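You operate a simulated robot arm through the tools that you are given. There is no shell and no other tool.

Carry out the task below with a simulated robot arm. There is one attempt and no reset: what you move stays moved.

## Task
Prime the pump, start it and leave it running at 1 bar.
Fine: open the tank tap first; pump the plunger till the clear bowl is full; set the knob to 1.

Only the result counts: the job must be done as asked and must still hold three seconds after the hand-in. Knocking over, shifting, dropping, spilling or breaking anything else fails it.

## Robot
A 6-joint arm with a two-finger parallel gripper, fixed in place. Base frame: the origin is on the floor under the middle of its stand, x ahead of it, y to its left, z up; the work surface is at about z = 856. Units: mm, rad, N and s.
With the tool pointing down near the work surface it reaches from about 100 to 840 mm from the base axis. Its first joint turns from -2.007 to 2.007 rad. Payload 4.2 kg.
The tool frame sits at the grasp point between the pads (the TCP): z along the fingers, y along the line on which they close. The tips reach 23 mm beyond it. The gripper opens to 94 mm. The fingers are 38 mm wide and 10 mm thick; the gripper's body (54 by 96 mm) begins 39 mm behind the TCP.
Orientation is that of the tool frame in the base frame, as a unit quaternion [x, y, z, w]. With the fingers straight down and closing along the base's y, the tool's x points along the base's -x, its y along +y and its z along -z.

## Interface
- The arm moves only by the tool step_arm. Its argument "increments" is a list of rows, each a list of 7 numbers: the shift along the base's x, y, z in units of 50 mm (1.0 is 50 mm), then the turn, a rotation vector about the base's x, y, z in units of 4 degrees (1.0 is 4 degrees), then the gripper command, from -1 (fully open) to 1 (shut), values between in proportion. In form: [[tx, ty, tz, wx, wy, wz, grip], ...]. A call has 1 to 20 rows; each row shifts and turns the commanded pose from where the row before left it. A call with a number of a shift or a turn outside -1 to 1 is refused whole. Rows are played at 5 a second. More than 50 mm and 0.15 rad between two rows, or a gripper value outside its range, and nothing of the call is played. A pose out of reach is approached as far as the arm can. The call stops where the force on the tool passes 40 N (or 10 N more than at its start, if that is more) or the arm is blocked; 0.2 s more then pass. The fingers move at their own pace (about 108 mm/s each) and stop on an object; they squeeze with about 38 N. The grip force told is the motor's: it shows also when the fingers shut on nothing. Time passes only in rows, and 0.2 s behind the last, so rows that do not move let the fingers close. It gives the time, the measured TCP pose, the force on the tool (base axes), the opening and the grip force at its end, in the units of the frame above (readings bear some noise), with the torque about the TCP (base axes, N m) and any sound that the robot's microphone picked up, and new pictures: "show" is both (left out), scene, wrist or none.
- Cameras (640 x 400 px; columns grow to the right, rows downward): "scene" is fixed at [222.1, 650.8, 1780.6]; the picture's right is [-0.88, -0.47, 0.00], its down [-0.25, 0.48, -0.84] and it looks along [0.40, -0.74, -0.54] (base axes); focal length 351 px, centre (320, 200). "wrist" rides on the gripper at [86, 16, -75] in the tool frame; the picture's right is [-0.18, 0.98, 0.00], its down [-0.58, -0.11, -0.81] and it looks along [-0.79, -0.15, 0.59] (tool axes); focal length 243 px, centre (320, 200). There is no depth. A picture from a camera that has moved, and an enlarged one, comes with that camera's place and axes in the base frame and with its lens.
- raise_lower(by): slides the trunk up (or, below 0, down) by that many mm; the arm rides with it, the base frame stays. It gives what a move gives, with no picture.
- close_up(camera, box): a new picture of the part [left, top, right, bottom] of that camera's present view, enlarged. The clock stands still meanwhile.
- finish_job(): hands the job in; it is judged then, once.

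Nothing tells you positions but the pictures and the camera data. Unless the task says otherwise, let go and move clear before handing in.

The tools are called after "Emit:" by a JSON object that holds its "api" and its "payload". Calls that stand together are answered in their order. step_arm: Moves the arm, as the interface text tells. Its arguments: {"type":"object","properties":{"increments":{"type":"array","items":{"type":"array","items":{"type":"number"}}},"show":{"type":"string","enum":["both","scene","wrist","none"]}},"required":["increments"]} The other tools are called the same way: raise_lower (by) moves the trunk up or down; close_up (camera, box) takes an enlarged picture of a part of a camera's view; finish_job () hands the job in.

At the start:

```text
clock: 0.0
ee_pos: [588.1, -135.3, 1372.4]
tool_rot: [-0.001, 1.0, 0.0, 0.0]
wrist_force: [0.2, -0.4, -1.0]
wrist_torque: [-0.01, 0.0, 0.01]
width: 93.9
finger_force: 0.2
trunk travel left (down, up): [-925.0, 65.0]
```

scene: 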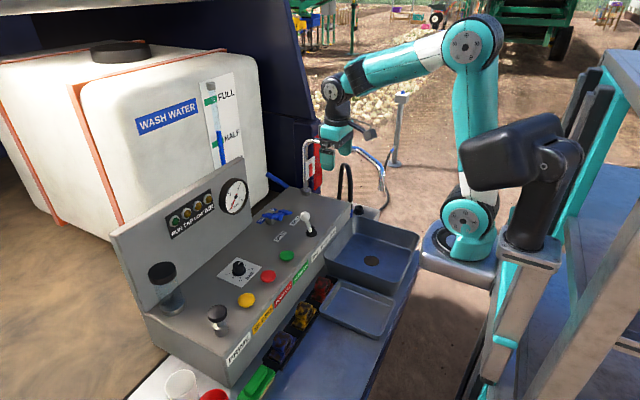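
wrist: 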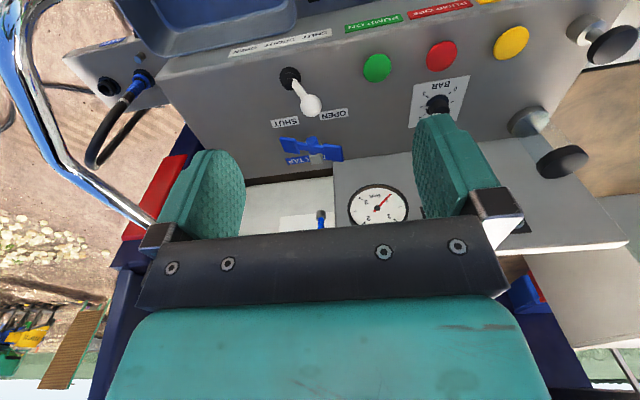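

I see a control panel with a tank, a blue tap, a white lever (shut/open), buttons (green pump on, red pump off, yellow), a knob marked BAR, a plunger and a bowl. I'll first look closer at the parts.

Emit:
{"api": "close_up", "payload": {"camera": "scene", "box": [200, 170, 360, 270]}}

Emit:
{"api": "close_up", "payload": {"camera": "scene", "box": [100, 240, 340, 400]}}

Emit:
{"api": "close_up", "payload": {"camera": "wrist", "box": [230, 0, 640, 256]}}

Emit:
{"api": "close_up", "payload": {"camera": "scene", "box": [110, 160, 270, 260]}}

```text
4.00 times, centred on (280, 220) of scene
camera zoom: at [222.1, 650.8, 1780.6], right [-0.88, -0.47, 0.0], down [-0.25, 0.48, -0.84], along [0.4, -0.74, -0.54], focal length 1404 px, centre (480, 120)
```

zoom: 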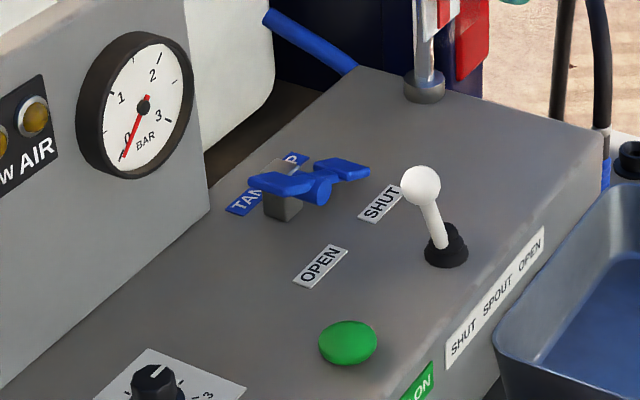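

```text
2.50 times, centred on (220, 320) of scene
camera zoom: at [222.1, 650.8, 1780.6], right [-0.88, -0.47, 0.0], down [-0.25, 0.48, -0.84], along [0.4, -0.74, -0.54], focal length 877 px, centre (570, -100)
```

zoom: 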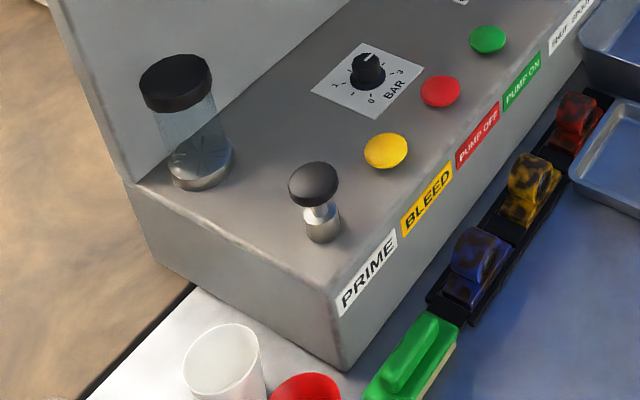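

```text
1.56 times, centred on (435, 128) of wrist
camera zoom: at [501.3, -119.1, 1446.2], right [0.18, 0.98, 0.0], down [0.58, -0.11, 0.81], along [0.79, -0.15, -0.59], focal length 379 px, centre (140, 312)
```

zoom: 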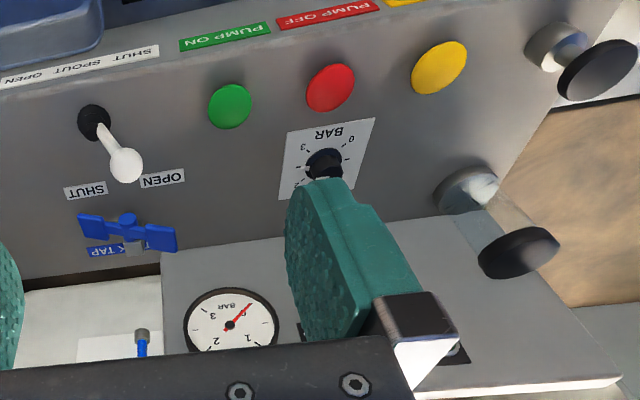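

```text
4.00 times, centred on (190, 210) of scene
camera zoom: at [222.1, 650.8, 1780.6], right [-0.88, -0.47, 0.0], down [-0.25, 0.48, -0.84], along [0.4, -0.74, -0.54], focal length 1404 px, centre (840, 160)
```

zoom: 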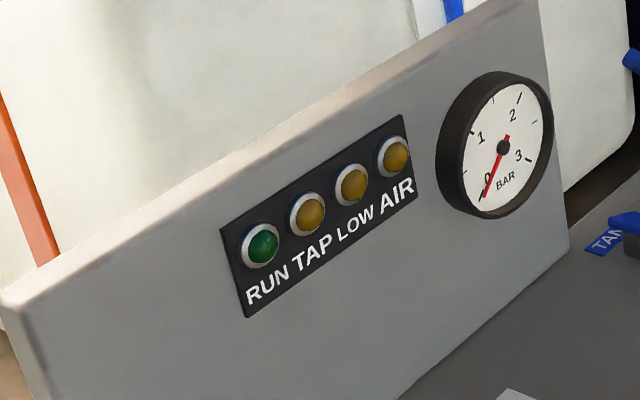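

Emit:
{"api": "close_up", "payload": {"camera": "wrist", "box": [250, 60, 410, 160]}}

Emit:
{"api": "close_up", "payload": {"camera": "scene", "box": [240, 185, 320, 235]}}

Emit:
{"api": "close_up", "payload": {"camera": "scene", "box": [210, 245, 290, 295]}}

Emit:
{"api": "close_up", "payload": {"camera": "scene", "box": [130, 250, 258, 330]}}

```text
4.00 times, centred on (330, 110) of wrist
camera zoom: at [501.3, -119.1, 1446.2], right [0.18, 0.98, 0.0], down [0.58, -0.11, 0.81], along [0.79, -0.15, -0.59], focal length 970 px, centre (280, 560)
```

zoom: 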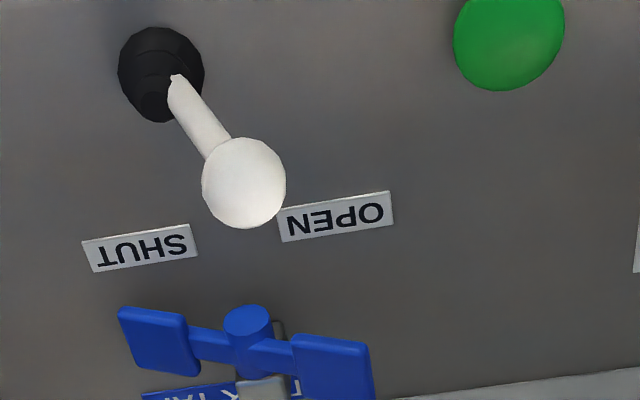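

```text
8.00 times, centred on (280, 210) of scene
camera zoom: at [222.1, 650.8, 1780.6], right [-0.88, -0.47, 0.0], down [-0.25, 0.48, -0.84], along [0.4, -0.74, -0.54], focal length 2808 px, centre (640, 120)
```

zoom: 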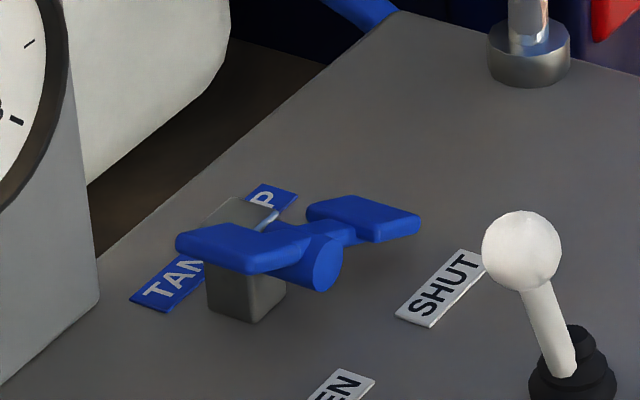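

```text
8.00 times, centred on (250, 270) of scene
camera zoom: at [222.1, 650.8, 1780.6], right [-0.88, -0.47, 0.0], down [-0.25, 0.48, -0.84], along [0.4, -0.74, -0.54], focal length 2808 px, centre (880, -360)
```

zoom: 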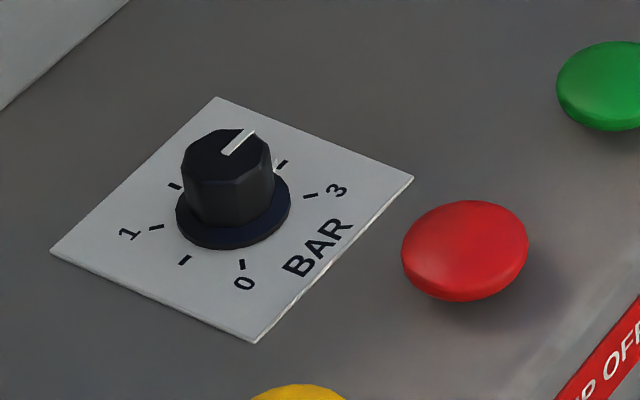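

```text
5.00 times, centred on (194, 290) of scene
camera zoom: at [222.1, 650.8, 1780.6], right [-0.88, -0.47, 0.0], down [-0.25, 0.48, -0.84], along [0.4, -0.74, -0.54], focal length 1755 px, centre (950, -250)
```

zoom: 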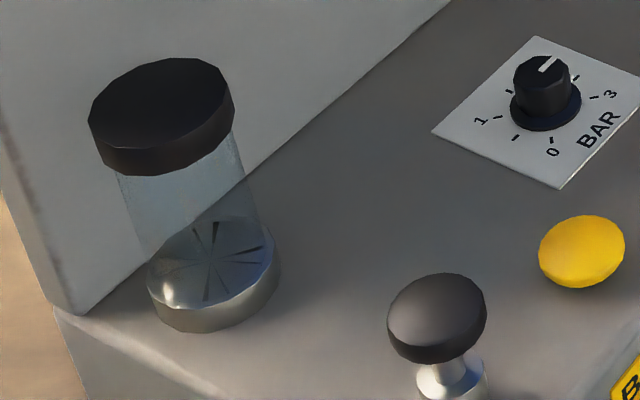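

The tap has a butterfly handle on a horizontal axle with SHUT on the −y side and OPEN on the +y side. I'll move the wrist camera closer to it to work out its geometry, staying well above the console.

Emit:
{"api": "step_arm", "payload": {"increments": [[0.35, 0, -0.75, 0, 0, 0, -1], [0.35, 0, -0.75, 0, 0, 0, -1], [0.35, 0, -0.75, 0, 0, 0, -1], [0.35, 0, -0.75, 0, 0, 0, -1]], "show": "both"}}

```text
clock: 1.0
ee_pos: [656.8, -134.4, 1220.5]
tool_rot: [-0.001, 1.0, 0.0, 0.001]
wrist_force: [0.2, 0.5, -0.5]
wrist_torque: [-0.01, -0.01, -0.03]
width: 94.0
finger_force: 0.0
trunk travel left (down, up): [-925.0, 65.0]
camera wrist: at [570.6, -119.0, 1294.5], right [0.18, 0.98, 0.0], down [0.58, -0.11, 0.81], along [0.79, -0.15, -0.59], focal length 243 px, centre (320, 200)
```

scene: 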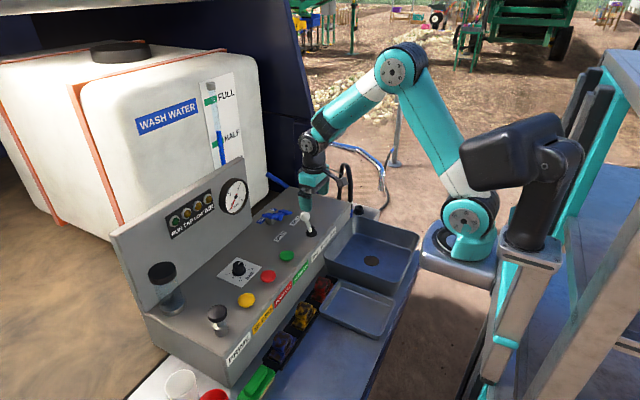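
wrist: 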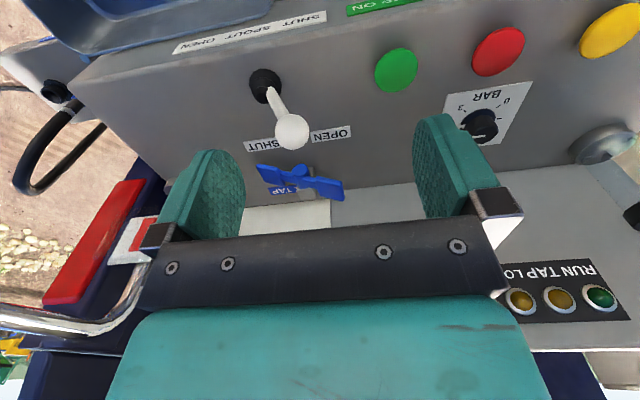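

Emit:
{"api": "close_up", "payload": {"camera": "wrist", "box": [230, 60, 390, 210]}}

Emit:
{"api": "close_up", "payload": {"camera": "scene", "box": [230, 175, 350, 250]}}

Emit:
{"api": "close_up", "payload": {"camera": "wrist", "box": [420, 20, 640, 180]}}

```text
2.67 times, centred on (310, 135) of wrist
camera zoom: at [570.6, -119.0, 1294.5], right [0.18, 0.98, 0.0], down [0.58, -0.11, 0.81], along [0.79, -0.15, -0.59], focal length 647 px, centre (347, 373)
```

zoom: 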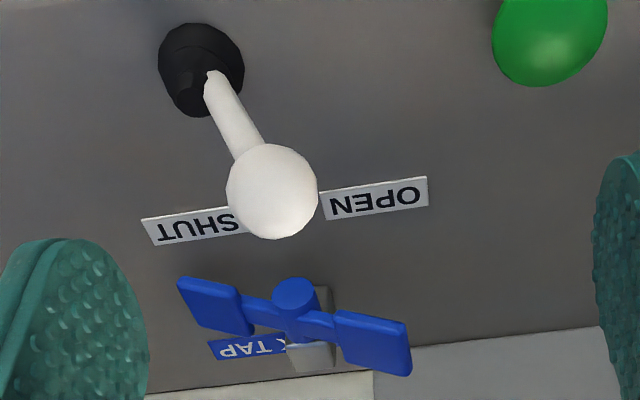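

```text
5.33 times, centred on (290, 212) of scene
camera zoom: at [222.1, 650.8, 1780.6], right [-0.88, -0.47, 0.0], down [-0.25, 0.48, -0.84], along [0.4, -0.74, -0.54], focal length 1872 px, centre (480, 133)
```

zoom: 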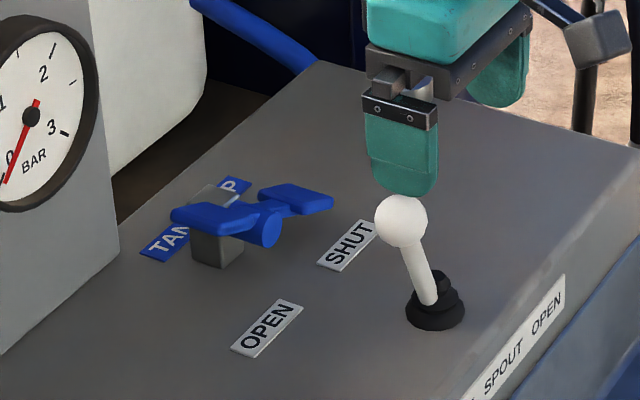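

```text
2.50 times, centred on (530, 100) of wrist
camera zoom: at [570.6, -119.0, 1294.5], right [0.18, 0.98, 0.0], down [0.58, -0.11, 0.81], along [0.79, -0.15, -0.59], focal length 606 px, centre (-205, 450)
```

zoom: 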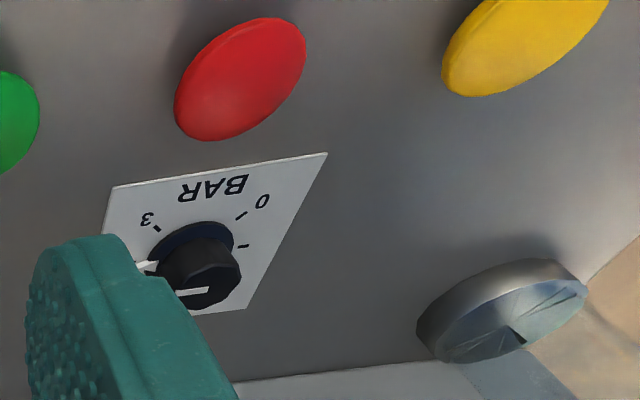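

The tap handle rocks about an axle along x. Its hub is near (855, −207, 1030), and the low wing points to SHUT (−y) while the +y wing is up, so I plan to press the +y wing down. I'll shut the fingers and move above that wing, clear of the spout lever's white ball at about (729, −180, 1087).

Emit:
{"api": "step_arm", "payload": {"increments": [[0.828, -0.09, -0.368, 0, 0, 0, 1], [0.828, -0.09, -0.368, 0, 0, 0, 1], [0.828, -0.09, -0.368, 0, 0, 0, 1], [0.828, -0.09, -0.368, 0, 0, 0, 1], [0.828, -0.09, -0.368, 0, 0, 0, 1], [0, 0, 0, 0, 0, 0, 1]], "show": "both"}}

```text
clock: 2.4
ee_pos: [864.9, -157.9, 1129.7]
tool_rot: [0.0, 1.0, 0.0, -0.001]
wrist_force: [-0.1, -0.6, 0.0]
wrist_torque: [0.0, 0.01, 0.0]
width: 0.1
finger_force: 38.2
trunk travel left (down, up): [-925.0, 65.0]
camera wrist: at [779.3, -141.9, 1204.0], right [0.18, 0.98, 0.0], down [0.58, -0.11, 0.81], along [0.79, -0.15, -0.59], focal length 243 px, centre (320, 200)
```

scene: 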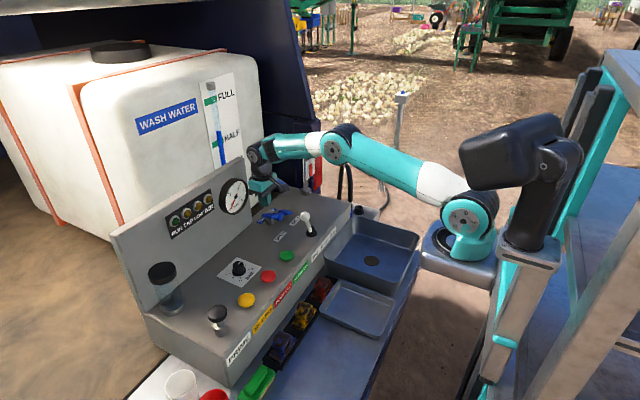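
wrist: 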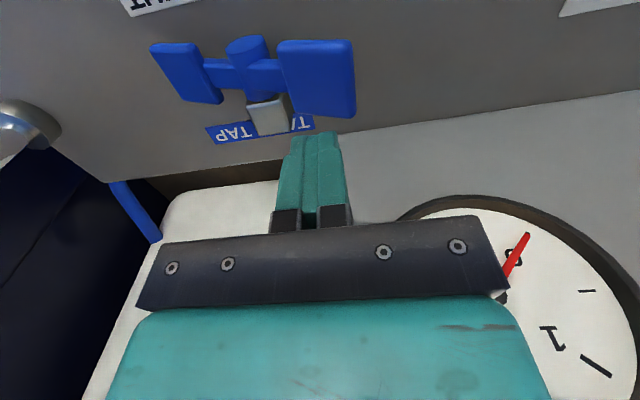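

Emit:
{"api": "close_up", "payload": {"camera": "scene", "box": [220, 150, 340, 225]}}

Emit:
{"api": "close_up", "payload": {"camera": "wrist", "box": [130, 10, 418, 190]}}

```text
5.33 times, centred on (280, 188) of scene
camera zoom: at [222.1, 650.8, 1780.6], right [-0.88, -0.47, 0.0], down [-0.25, 0.48, -0.84], along [0.4, -0.74, -0.54], focal length 1872 px, centre (533, 267)
```

zoom: 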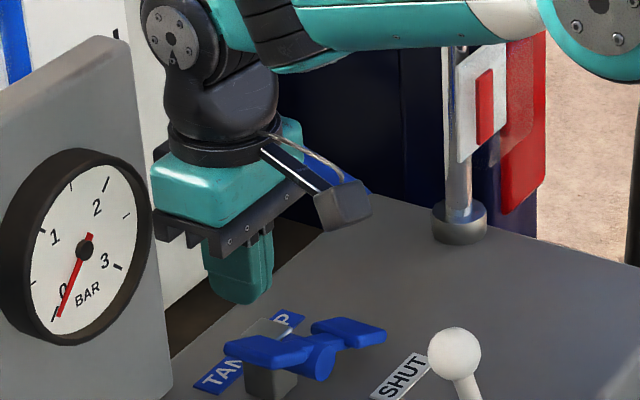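

```text
2.22 times, centred on (274, 100) of wrist
camera zoom: at [779.3, -141.9, 1204.0], right [0.18, 0.98, 0.0], down [0.58, -0.11, 0.81], along [0.79, -0.15, -0.59], focal length 539 px, centre (422, 422)
```

zoom: 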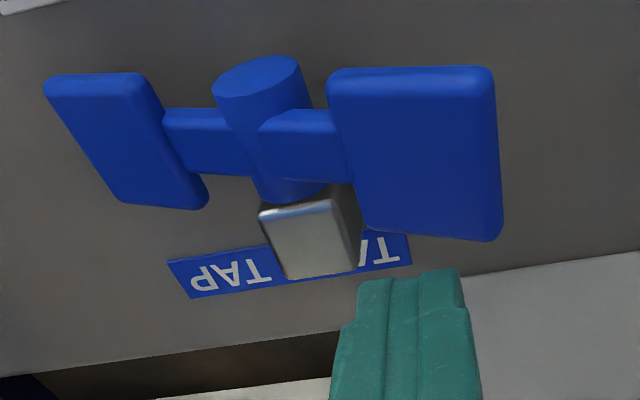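

The shut fingers hang right above the raised +y wing, which spans about x 834–879 and y −177 to −136. I'll press straight down slowly and watch the force.

Emit:
{"api": "step_arm", "payload": {"increments": [[-0.06, 0.08, -0.3, 0, 0, 0, 1], [0, 0, -0.3, 0, 0, 0, 1], [0, 0, -0.1, 0, 0, 0, 1], [0, 0, -0.1, 0, 0, 0, 1], [0, 0, -0.1, 0, 0, 0, 1], [0, 0, -0.1, 0, 0, 0, 1], [0, 0, -0.1, 0, 0, 0, 1], [0, 0, -0.1, 0, 0, 0, 1]], "show": "both"}}

```text
clock: 4.2
ee_pos: [860.0, -154.7, 1071.4]
tool_rot: [0.0, 1.0, 0.0, 0.0]
wrist_force: [0.2, -0.7, 0.3]
wrist_torque: [0.01, 0.02, -0.01]
width: 0.3
finger_force: 37.5
trunk travel left (down, up): [-925.0, 65.0]
camera wrist: at [774.8, -138.3, 1144.5], right [0.18, 0.98, 0.0], down [0.58, -0.11, 0.81], along [0.79, -0.15, -0.59], focal length 243 px, centre (320, 200)
```

scene: 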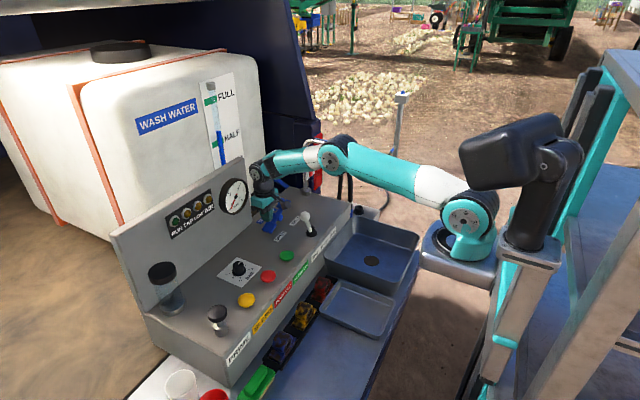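
wrist: 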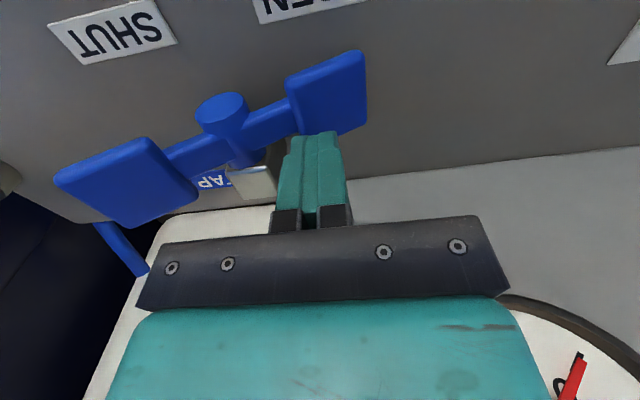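

Emit:
{"api": "close_up", "payload": {"camera": "wrist", "box": [30, 20, 430, 230]}}

Emit:
{"api": "close_up", "payload": {"camera": "scene", "box": [220, 160, 340, 235]}}

```text
1.60 times, centred on (230, 125) of wrist
camera zoom: at [774.8, -138.3, 1144.5], right [0.18, 0.98, 0.0], down [0.58, -0.11, 0.81], along [0.79, -0.15, -0.59], focal length 388 px, centre (464, 320)
```

zoom: 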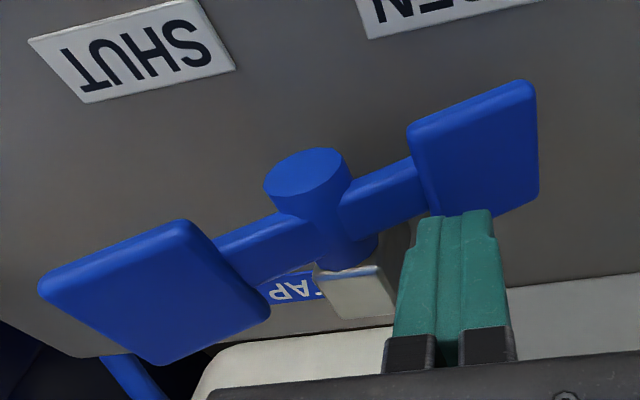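

```text
5.33 times, centred on (280, 198) of scene
camera zoom: at [222.1, 650.8, 1780.6], right [-0.88, -0.47, 0.0], down [-0.25, 0.48, -0.84], along [0.4, -0.74, -0.54], focal length 1872 px, centre (533, 213)
```

zoom: 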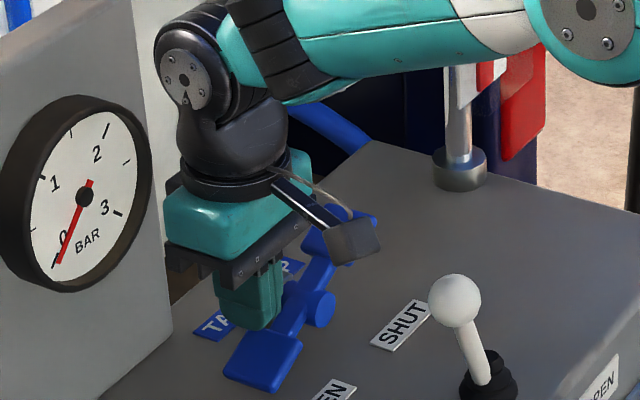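

The handle has snapped over, and the +y wing now points down to OPEN. I'll push a little further to be sure it is at its stop.

Emit:
{"api": "step_arm", "payload": {"increments": [[0, 0, -0.1, 0, 0, 0, 1], [0, 0, -0.1, 0, 0, 0, 1], [0, 0, -0.1, 0, 0, 0, 1], [0, 0, -0.1, 0, 0, 0, 1], [0, 0, -0.1, 0, 0, 0, 1], [0, 0, -0.06, 0, 0, 0, 1]], "show": "wrist"}}

```text
clock: 5.1
ee_pos: [862.8, -154.4, 1062.4]
tool_rot: [0.0, 1.0, 0.0, 0.002]
wrist_force: [-15.7, 1.4, 20.9]
wrist_torque: [-0.16, 0.55, -0.19]
width: 0.1
finger_force: 38.0
trunk travel left (down, up): [-925.0, 65.0]
stopped in row 4: the force on the tool passed its limit at 45 N (the readings are from after the stop); the commanded pose is now the measured one
camera wrist: at [775.3, -137.7, 1135.4], right [0.18, 0.98, 0.0], down [0.58, -0.11, 0.81], along [0.8, -0.15, -0.59], focal length 243 px, centre (320, 200)
```

wrist: 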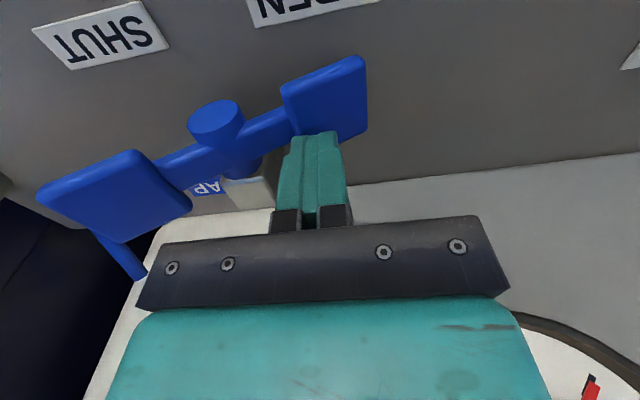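

The tap is at its OPEN stop. Next I'll retreat upward and travel over to the plunger, near (722, 262, 1068), for a closer look.

Emit:
{"api": "step_arm", "payload": {"increments": [[0, 0, 0.8, 0, 0, 0, 1], [0, 0, 0.8, 0, 0, 0, 1], [0, 0, 0.9, 0, 0, 0, 1], [-0.4, 0.9, 0.1, 0, 0, 0, 1], [-0.4, 0.9, 0.1, 0, 0, 0, 1], [-0.4, 0.9, 0.1, 0, 0, 0, 1], [-0.4, 0.9, 0, 0, 0, 0, 1], [-0.4, 0.9, 0, 0, 0, 0, -1], [-0.4, 0.9, 0, 0, 0, 0, -1], [-0.4, 0.9, 0, 0, 0, 0, -1], [-0.4, 0.9, 0, 0, 0, 0, -1], [-0.3, 0.9, 0, 0, 0, 0, -1], [0, 0, 0, 0, 0, 0, -1]], "show": "both"}}

```text
clock: 7.9
ee_pos: [689.7, 247.5, 1199.2]
tool_rot: [0.001, 1.0, 0.0, 0.003]
wrist_force: [-0.1, 0.6, -0.1]
wrist_torque: [-0.02, 0.01, 0.02]
width: 93.9
finger_force: 0.0
trunk travel left (down, up): [-925.0, 65.0]
camera wrist: at [601.2, 263.4, 1272.0], right [0.18, 0.98, 0.0], down [0.58, -0.11, 0.81], along [0.8, -0.15, -0.59], focal length 243 px, centre (320, 200)
```

scene: 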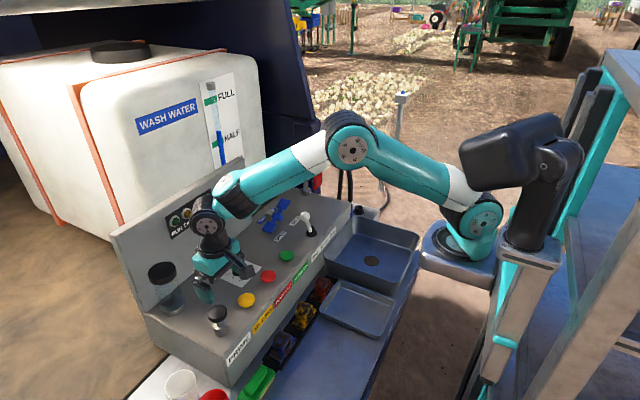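
wrist: 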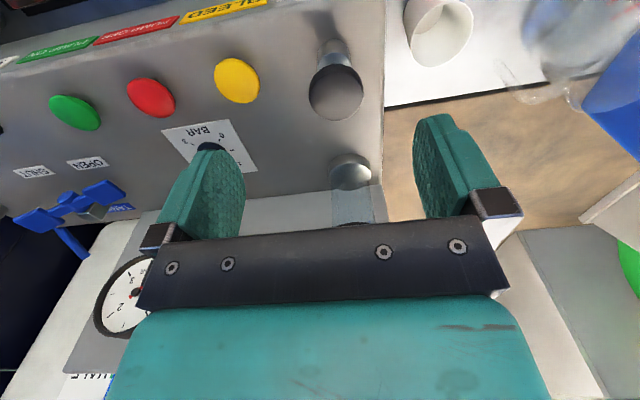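

Emit:
{"api": "close_up", "payload": {"camera": "wrist", "box": [256, 20, 416, 220]}}

Emit:
{"api": "close_up", "payload": {"camera": "scene", "box": [140, 225, 268, 345]}}

Emit:
{"api": "close_up", "payload": {"camera": "scene", "box": [230, 180, 330, 242]}}

```text
2.00 times, centred on (336, 120) of wrist
camera zoom: at [601.2, 263.4, 1272.0], right [0.18, 0.98, 0.0], down [0.58, -0.11, 0.81], along [0.8, -0.15, -0.59], focal length 485 px, centre (288, 360)
```

zoom: 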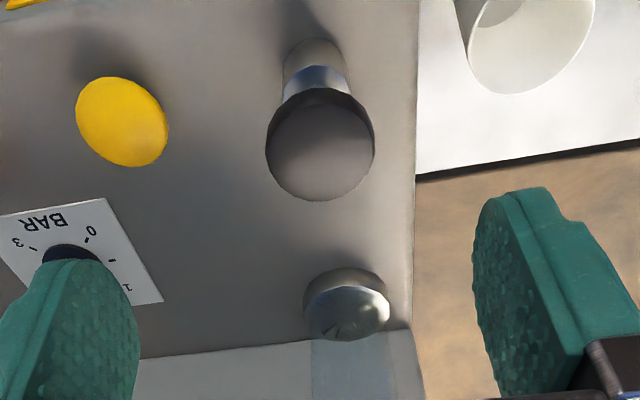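

```text
3.33 times, centred on (204, 285) of scene
camera zoom: at [222.1, 650.8, 1780.6], right [-0.88, -0.47, 0.0], down [-0.25, 0.48, -0.84], along [0.4, -0.74, -0.54], focal length 1170 px, centre (707, -83)
```

zoom: 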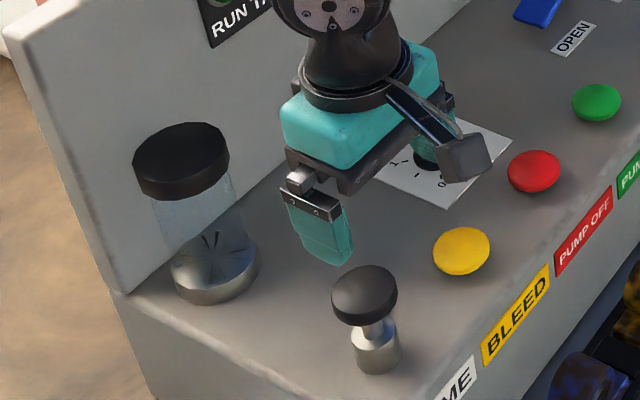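

```text
6.40 times, centred on (280, 211) of scene
camera zoom: at [222.1, 650.8, 1780.6], right [-0.88, -0.47, 0.0], down [-0.25, 0.48, -0.84], along [0.4, -0.74, -0.54], focal length 2246 px, centre (576, 130)
```

zoom: 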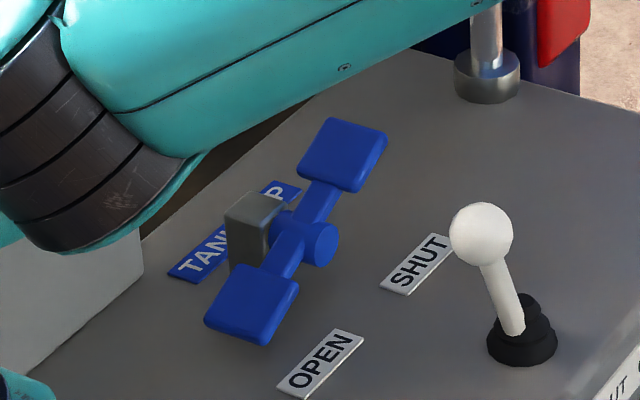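

The tap stays open. The plunger is a black mushroom knob on a chrome shaft at about (727, 256), with its top near z 1062. I'll press it with shut fingers to learn whether it springs back.

Emit:
{"api": "step_arm", "payload": {"increments": [[0.25, 0.06, -0.6, 0, 0, 0, 1], [0.25, 0.06, -0.6, 0, 0, 0, 1], [0.25, 0.05, -0.6, 0, 0, 0, 1], [0, 0, -0.3, 0, 0, 0, 1], [0, 0, -0.1, 0, 0, 0, 1], [0, 0, -0.1, 0, 0, 0, 1], [0, 0, -0.1, 0, 0, 0, 1], [0, 0, -0.1, 0, 0, 0, 1]], "show": "both"}}

```text
clock: 9.7
ee_pos: [725.9, 258.5, 1075.1]
tool_rot: [0.001, 1.0, -0.001, 0.004]
wrist_force: [-0.2, -2.5, 12.7]
wrist_torque: [-0.07, 0.23, 0.12]
width: 0.0
finger_force: 37.4
trunk travel left (down, up): [-925.0, 65.0]
camera wrist: at [639.0, 275.1, 1148.3], right [0.19, 0.98, 0.0], down [0.58, -0.11, 0.81], along [0.8, -0.15, -0.59], focal length 243 px, centre (320, 200)
```

scene: 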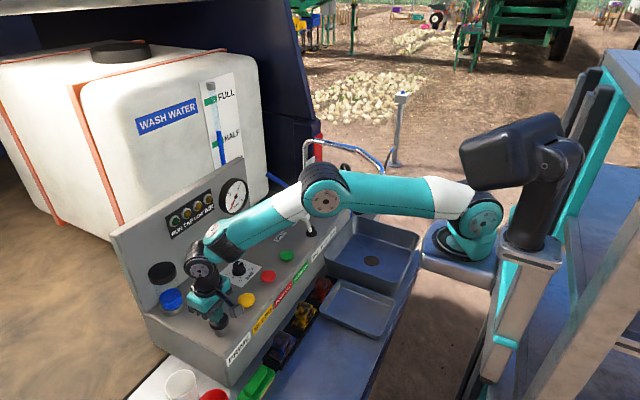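
wrist: 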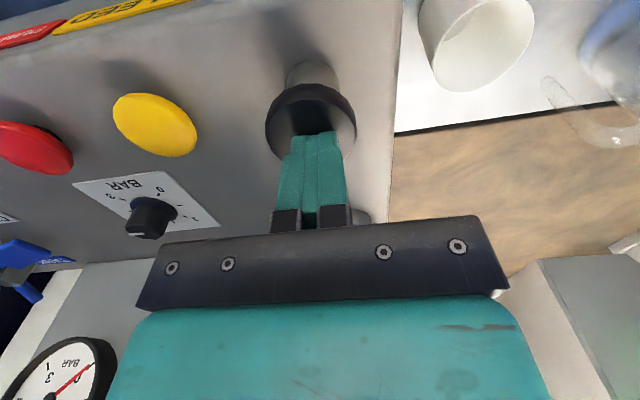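

Emit:
{"api": "close_up", "payload": {"camera": "scene", "box": [130, 245, 258, 345]}}

Emit:
{"api": "close_up", "payload": {"camera": "wrist", "box": [240, 40, 400, 160]}}

```text
4.00 times, centred on (194, 295) of scene
camera zoom: at [222.1, 650.8, 1780.6], right [-0.88, -0.47, 0.0], down [-0.25, 0.48, -0.84], along [0.4, -0.74, -0.54], focal length 1404 px, centre (824, -180)
```

zoom: 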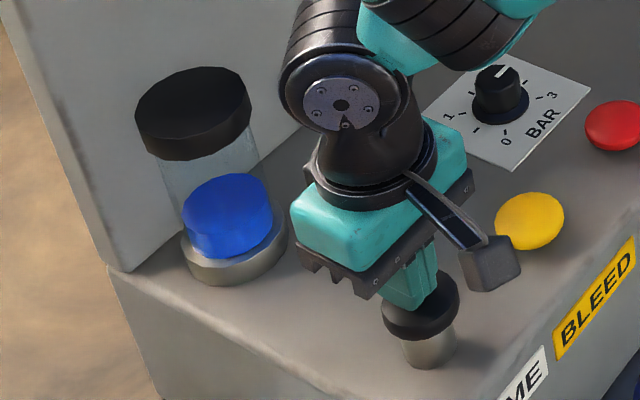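

```text
3.33 times, centred on (320, 100) of wrist
camera zoom: at [639.0, 275.1, 1148.3], right [0.19, 0.98, 0.0], down [0.58, -0.11, 0.81], along [0.8, -0.15, -0.59], focal length 809 px, centre (320, 533)
```

zoom: 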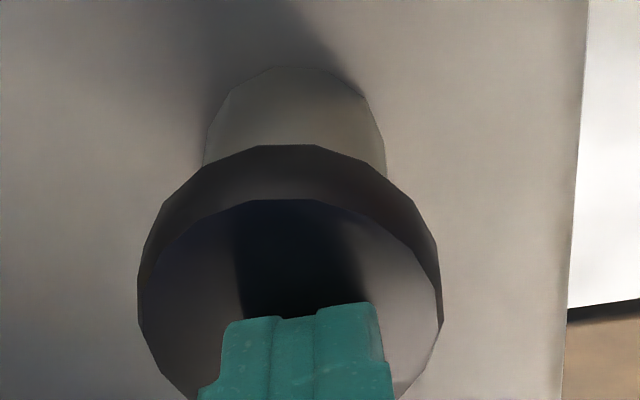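

One press has filled the bowl to roughly 40%. I'll lift the fingers and see whether the plunger comes back up by itself.

Emit:
{"api": "step_arm", "payload": {"increments": [[0, 0, 0.3, 0, 0, 0, 1], [0, 0, 0.3, 0, 0, 0, 1], [0, 0, 0.2, 0, 0, 0, 1], [0, 0, 0, 0, 0, 0, 1]], "show": "both"}}

Emit:
{"api": "close_up", "payload": {"camera": "scene", "box": [130, 245, 258, 345]}}

```text
clock: 10.7
ee_pos: [726.8, 258.3, 1112.8]
tool_rot: [0.0, 1.0, -0.001, 0.003]
wrist_force: [0.4, -0.4, -1.1]
wrist_torque: [0.03, 0.0, 0.01]
width: 0.0
finger_force: 37.7
trunk travel left (down, up): [-925.0, 65.0]
camera wrist: at [639.7, 275.5, 1186.7], right [0.18, 0.98, 0.0], down [0.58, -0.11, 0.81], along [0.8, -0.15, -0.59], focal length 243 px, centre (320, 200)
```

scene: 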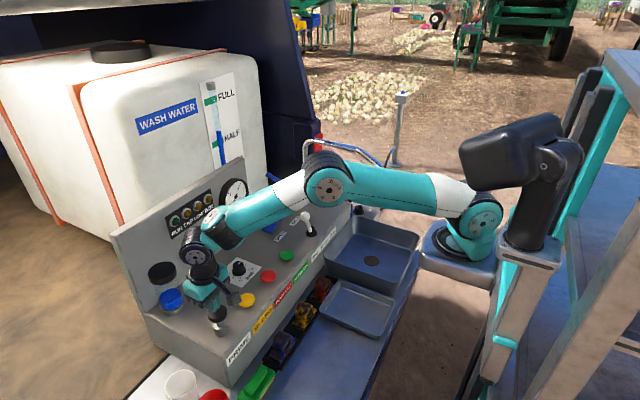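
wrist: 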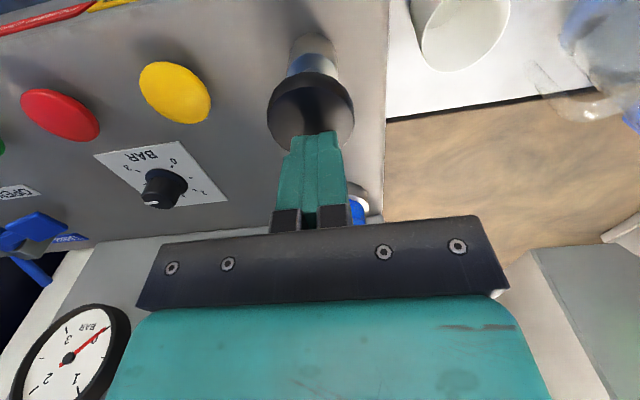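

```text
4.00 times, centred on (194, 295) of scene
camera zoom: at [222.1, 650.8, 1780.6], right [-0.88, -0.47, 0.0], down [-0.25, 0.48, -0.84], along [0.4, -0.74, -0.54], focal length 1404 px, centre (824, -180)
```

zoom: 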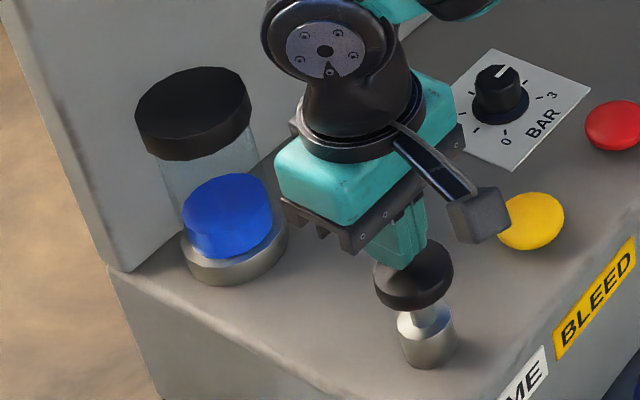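

The plunger springs back and the level holds. I'll do another stroke.

Emit:
{"api": "step_arm", "payload": {"increments": [[0, 0, -0.2, 0, 0, 0, 1], [0, 0, -0.2, 0, 0, 0, 1], [0, 0, -0.2, 0, 0, 0, 1], [0, 0, -0.18, 0, 0, 0, 1], [0, 0, 0.3, 0, 0, 0, 1], [0, 0, 0.3, 0, 0, 0, 1], [0, 0, 0.18, 0, 0, 0, 1]], "show": "none"}}

Emit:
{"api": "close_up", "payload": {"camera": "scene", "box": [130, 245, 258, 345]}}

```text
clock: 12.3
ee_pos: [724.8, 259.7, 1112.4]
tool_rot: [0.0, 1.0, -0.001, 0.002]
wrist_force: [-0.4, 0.4, 0.0]
wrist_torque: [0.03, 0.0, 0.04]
width: 0.0
finger_force: 38.0
trunk travel left (down, up): [-925.0, 65.0]
```

```text
4.00 times, centred on (194, 295) of scene
camera zoom: at [222.1, 650.8, 1780.6], right [-0.88, -0.47, 0.0], down [-0.25, 0.48, -0.84], along [0.4, -0.74, -0.54], focal length 1404 px, centre (824, -180)
```

zoom: 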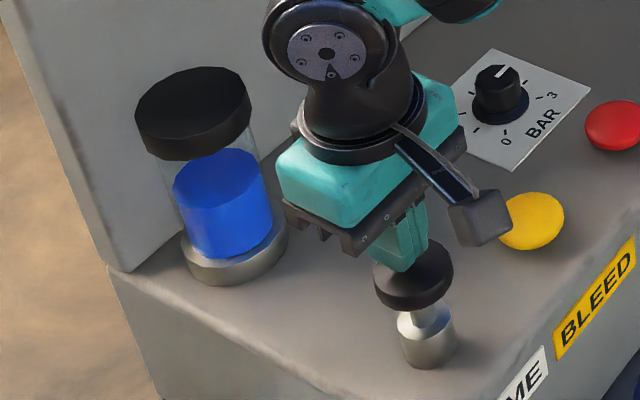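

The bowl is about two thirds full, so I'll add another stroke.

Emit:
{"api": "step_arm", "payload": {"increments": [[0, 0, -0.2, 0, 0, 0, 1], [0, 0, -0.2, 0, 0, 0, 1], [0, 0, -0.2, 0, 0, 0, 1], [0, 0, -0.18, 0, 0, 0, 1], [0, 0, 0.3, 0, 0, 0, 1], [0, 0, 0.3, 0, 0, 0, 1], [0, 0, 0.18, 0, 0, 0, 1]], "show": "none"}}

Emit:
{"api": "close_up", "payload": {"camera": "scene", "box": [130, 245, 258, 345]}}

```text
clock: 13.9
ee_pos: [726.1, 259.5, 1112.1]
tool_rot: [0.001, 1.0, 0.001, 0.002]
wrist_force: [0.0, 0.2, 1.0]
wrist_torque: [-0.03, 0.04, 0.0]
width: 0.1
finger_force: 38.0
trunk travel left (down, up): [-925.0, 65.0]
```

```text
4.00 times, centred on (194, 295) of scene
camera zoom: at [222.1, 650.8, 1780.6], right [-0.88, -0.47, 0.0], down [-0.25, 0.48, -0.84], along [0.4, -0.74, -0.54], focal length 1404 px, centre (824, -180)
```

zoom: 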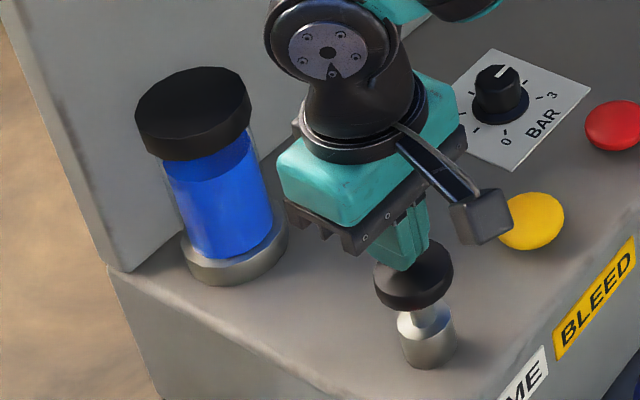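

The surface is still about a quarter below the cap, so I'll do a fourth stroke.

Emit:
{"api": "step_arm", "payload": {"increments": [[0, 0, -0.2, 0, 0, 0, 1], [0, 0, -0.2, 0, 0, 0, 1], [0, 0, -0.2, 0, 0, 0, 1], [0, 0, -0.18, 0, 0, 0, 1], [0, 0, 0.3, 0, 0, 0, 1], [0, 0, 0.3, 0, 0, 0, 1], [0, 0, 0.18, 0, 0, 0, 1]], "show": "none"}}

Emit:
{"api": "close_up", "payload": {"camera": "scene", "box": [130, 245, 258, 345]}}

Emit:
{"api": "close_up", "payload": {"camera": "scene", "box": [150, 160, 270, 250]}}

```text
clock: 15.5
ee_pos: [725.4, 258.1, 1114.2]
tool_rot: [0.001, 1.0, 0.0, 0.003]
wrist_force: [0.0, 0.0, -0.7]
wrist_torque: [0.01, 0.02, -0.02]
width: 0.0
finger_force: 37.6
trunk travel left (down, up): [-925.0, 65.0]
```

```text
4.00 times, centred on (194, 295) of scene
camera zoom: at [222.1, 650.8, 1780.6], right [-0.88, -0.47, 0.0], down [-0.25, 0.48, -0.84], along [0.4, -0.74, -0.54], focal length 1404 px, centre (824, -180)
```

zoom: 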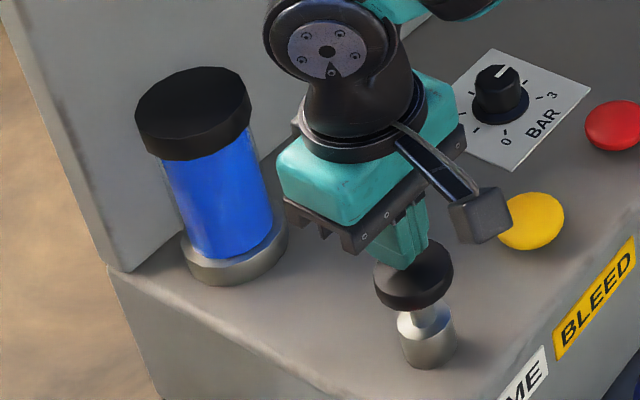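

```text
4.44 times, centred on (210, 205) of scene
camera zoom: at [222.1, 650.8, 1780.6], right [-0.88, -0.47, 0.0], down [-0.25, 0.48, -0.84], along [0.4, -0.74, -0.54], focal length 1560 px, centre (809, 178)
```

zoom: 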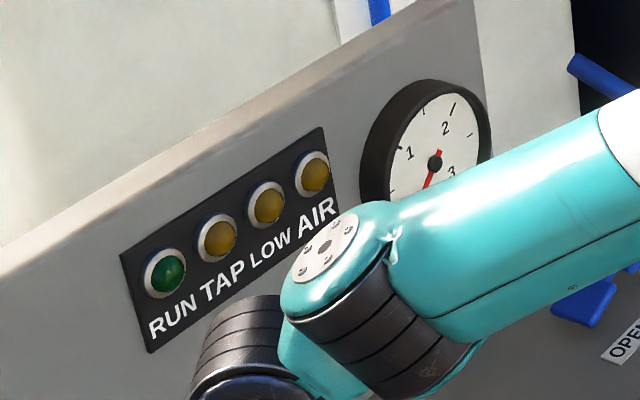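

The bowl looks full right up to its cap, and four uniform strokes filled it. The knob pointer now faces −y, which is about 2.5 bar, and 1 bar lies at about +45° in the base frame. I'll go and look at the knob closely.

Emit:
{"api": "step_arm", "payload": {"increments": [[0, 0, 0.7, 0, 0, 0, 1], [0, 0, 0.64, 0, 0, 0, 1], [0.06, -0.75, 0, 0, 0, 0, -1], [0.06, -0.75, 0, 0, 0, 0, -1], [0.06, -0.75, 0, 0, 0, 0, -1], [0.06, -0.75, 0, 0, 0, 0, -1], [0.06, -0.75, 0, 0, 0, 0, -1], [0, 0, 0, 0, 0, 0, -1]], "show": "both"}}

Emit:
{"api": "close_up", "payload": {"camera": "wrist", "box": [250, 50, 410, 170]}}

Emit:
{"api": "close_up", "payload": {"camera": "scene", "box": [140, 250, 220, 320]}}

Emit:
{"api": "close_up", "payload": {"camera": "scene", "box": [205, 240, 285, 300]}}

```text
clock: 17.3
ee_pos: [741.3, 72.9, 1181.1]
tool_rot: [0.001, 1.0, 0.0, 0.003]
wrist_force: [-0.1, 0.1, -0.1]
wrist_torque: [0.02, -0.01, -0.01]
width: 94.0
finger_force: 0.1
trunk travel left (down, up): [-925.0, 65.0]
camera wrist: at [654.5, 88.6, 1254.3], right [0.18, 0.98, 0.0], down [0.58, -0.11, 0.81], along [0.8, -0.15, -0.59], focal length 243 px, centre (320, 200)
```

scene: 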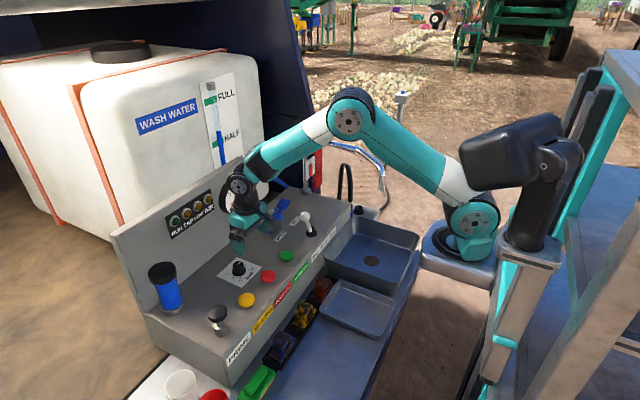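
wrist: 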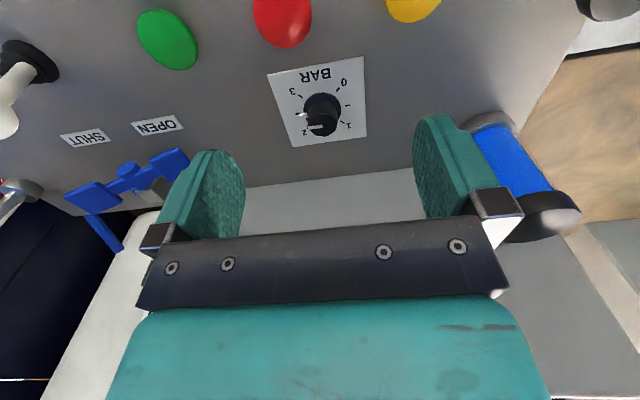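

```text
3.33 times, centred on (330, 110) of wrist
camera zoom: at [654.5, 88.6, 1254.3], right [0.18, 0.98, 0.0], down [0.58, -0.11, 0.81], along [0.8, -0.15, -0.59], focal length 809 px, centre (287, 500)
```

zoom: 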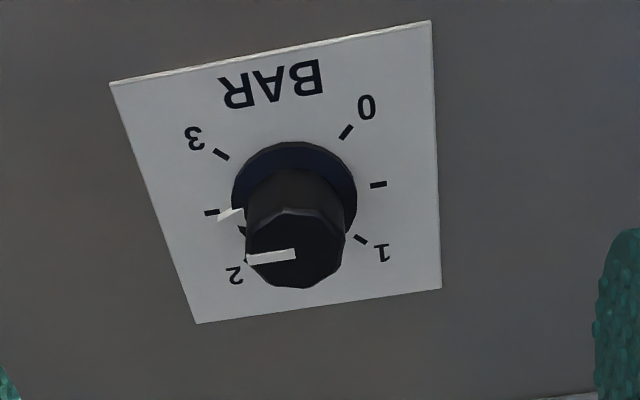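

```text
5.71 times, centred on (180, 285) of scene
camera zoom: at [222.1, 650.8, 1780.6], right [-0.88, -0.47, 0.0], down [-0.25, 0.48, -0.84], along [0.4, -0.74, -0.54], focal length 2006 px, centre (1120, -286)
```

zoom: 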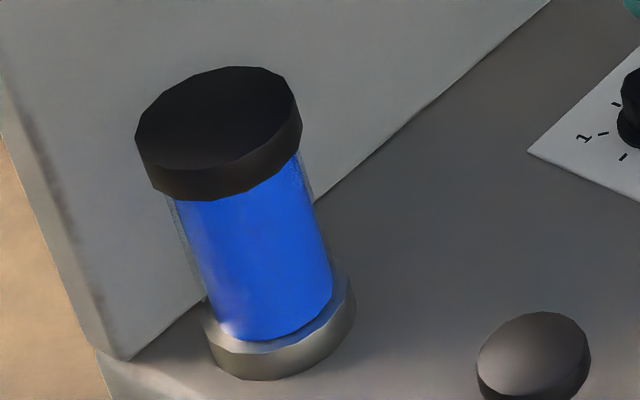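

```text
6.67 times, centred on (245, 270) of scene
camera zoom: at [222.1, 650.8, 1780.6], right [-0.88, -0.47, 0.0], down [-0.25, 0.48, -0.84], along [0.4, -0.74, -0.54], focal length 2340 px, centre (820, -267)
```

zoom: 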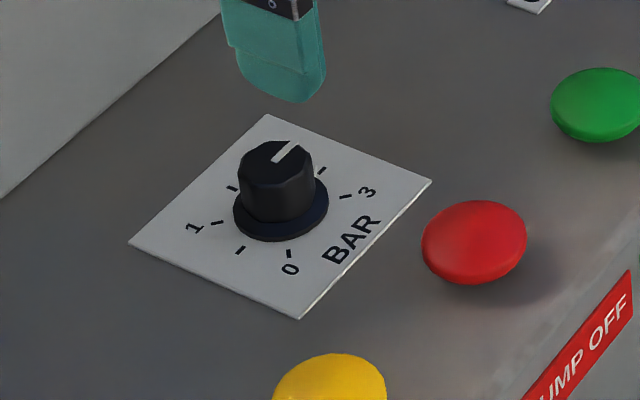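

The bowl is full to the cap. I place the BAR knob at about (830, 59), top z about 1018 and about 34 mm in diameter, above a skirt about 46 mm wide. Its pointer is at −y (2.5 bar), so it needs about +135° about z. I'll go above it and pre-turn the hand −68° so the whole turn fits in one grip.

Emit:
{"api": "step_arm", "payload": {"increments": [[0.355, -0.056, -0.324, 0, 0, -1, -1], [0.355, -0.056, -0.324, 0, 0, -1, -1], [0.355, -0.056, -0.324, 0, 0, -1, -1], [0.355, -0.056, -0.324, 0, 0, -1, -1], [0.355, -0.056, -0.324, 0, 0, -1, -1], [0, 0, 0, 0, 0, -1, -1], [0, 0, 0, 0, 0, -1, -1], [0, 0, 0, 0, 0, -1, -1], [0, 0, 0, 0, 0, -1, -1], [0, 0, 0, 0, 0, -1, -1], [0, 0, 0, 0, 0, -1, -1], [0, 0, 0, 0, 0, -1, -1], [0, 0, 0, 0, 0, -1, -1], [0, 0, 0, 0, 0, -1, -1], [0, 0, 0, 0, 0, -1, -1], [0, 0, 0, 0, 0, -1, -1], [0, 0, 0, 0, 0, -1, -1], [0, 0, 0, 0, 0, 0, -1]], "show": "both"}}

Emit:
{"api": "close_up", "payload": {"camera": "scene", "box": [190, 210, 290, 290]}}

```text
clock: 21.1
ee_pos: [830.2, 56.7, 1099.7]
tool_rot: [0.56, 0.829, -0.002, 0.002]
wrist_force: [1.1, -0.3, 0.3]
wrist_torque: [0.01, 0.0, -0.02]
width: 94.2
finger_force: 0.1
trunk travel left (down, up): [-925.0, 65.0]
camera wrist: at [812.2, 144.6, 1173.4], right [0.98, 0.2, 0.0], down [0.12, -0.58, 0.81], along [0.16, -0.79, -0.59], focal length 243 px, centre (320, 200)
```

scene: 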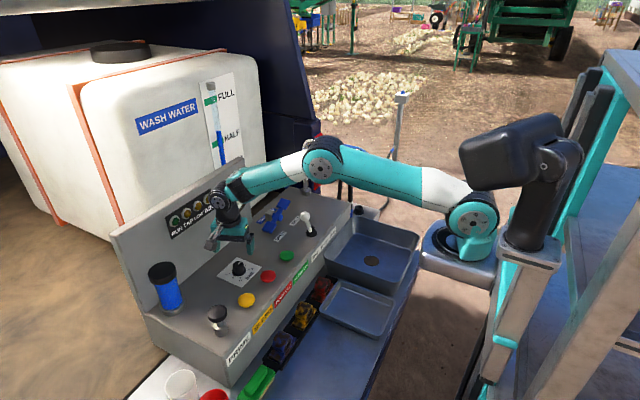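
wrist: 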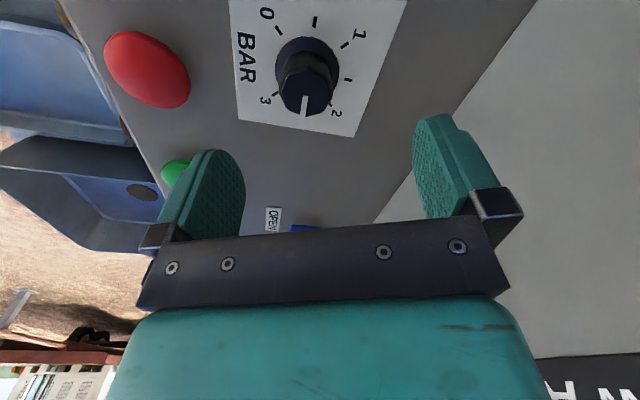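

```text
5.00 times, centred on (240, 250) of scene
camera zoom: at [222.1, 650.8, 1780.6], right [-0.88, -0.47, 0.0], down [-0.25, 0.48, -0.84], along [0.4, -0.74, -0.54], focal length 1755 px, centre (720, -50)
```

zoom: 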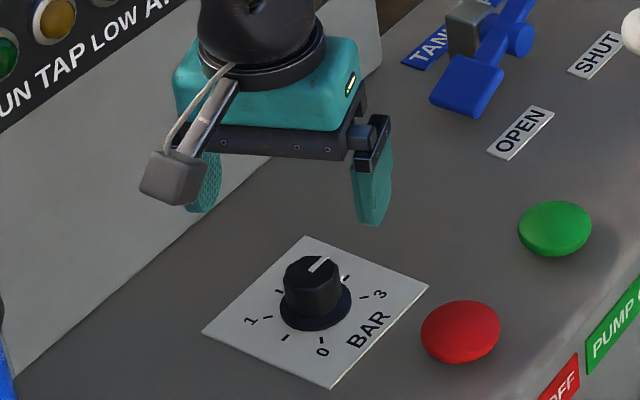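

Emit:
{"api": "close_up", "payload": {"camera": "wrist", "box": [220, 0, 420, 140]}}

```text
2.86 times, centred on (320, 70) of wrist
camera zoom: at [812.2, 144.6, 1173.4], right [0.98, 0.2, 0.0], down [0.12, -0.58, 0.81], along [0.16, -0.79, -0.59], focal length 693 px, centre (320, 571)
```

zoom: 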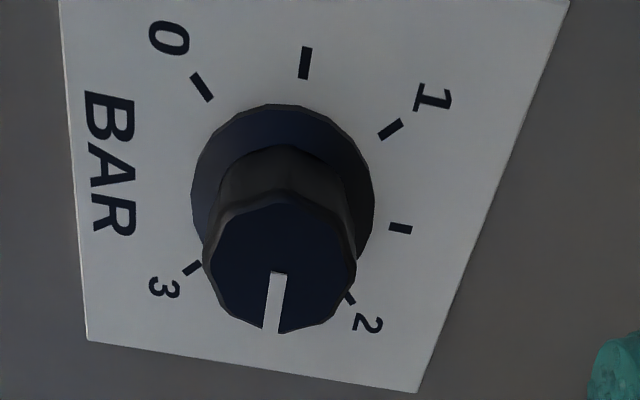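

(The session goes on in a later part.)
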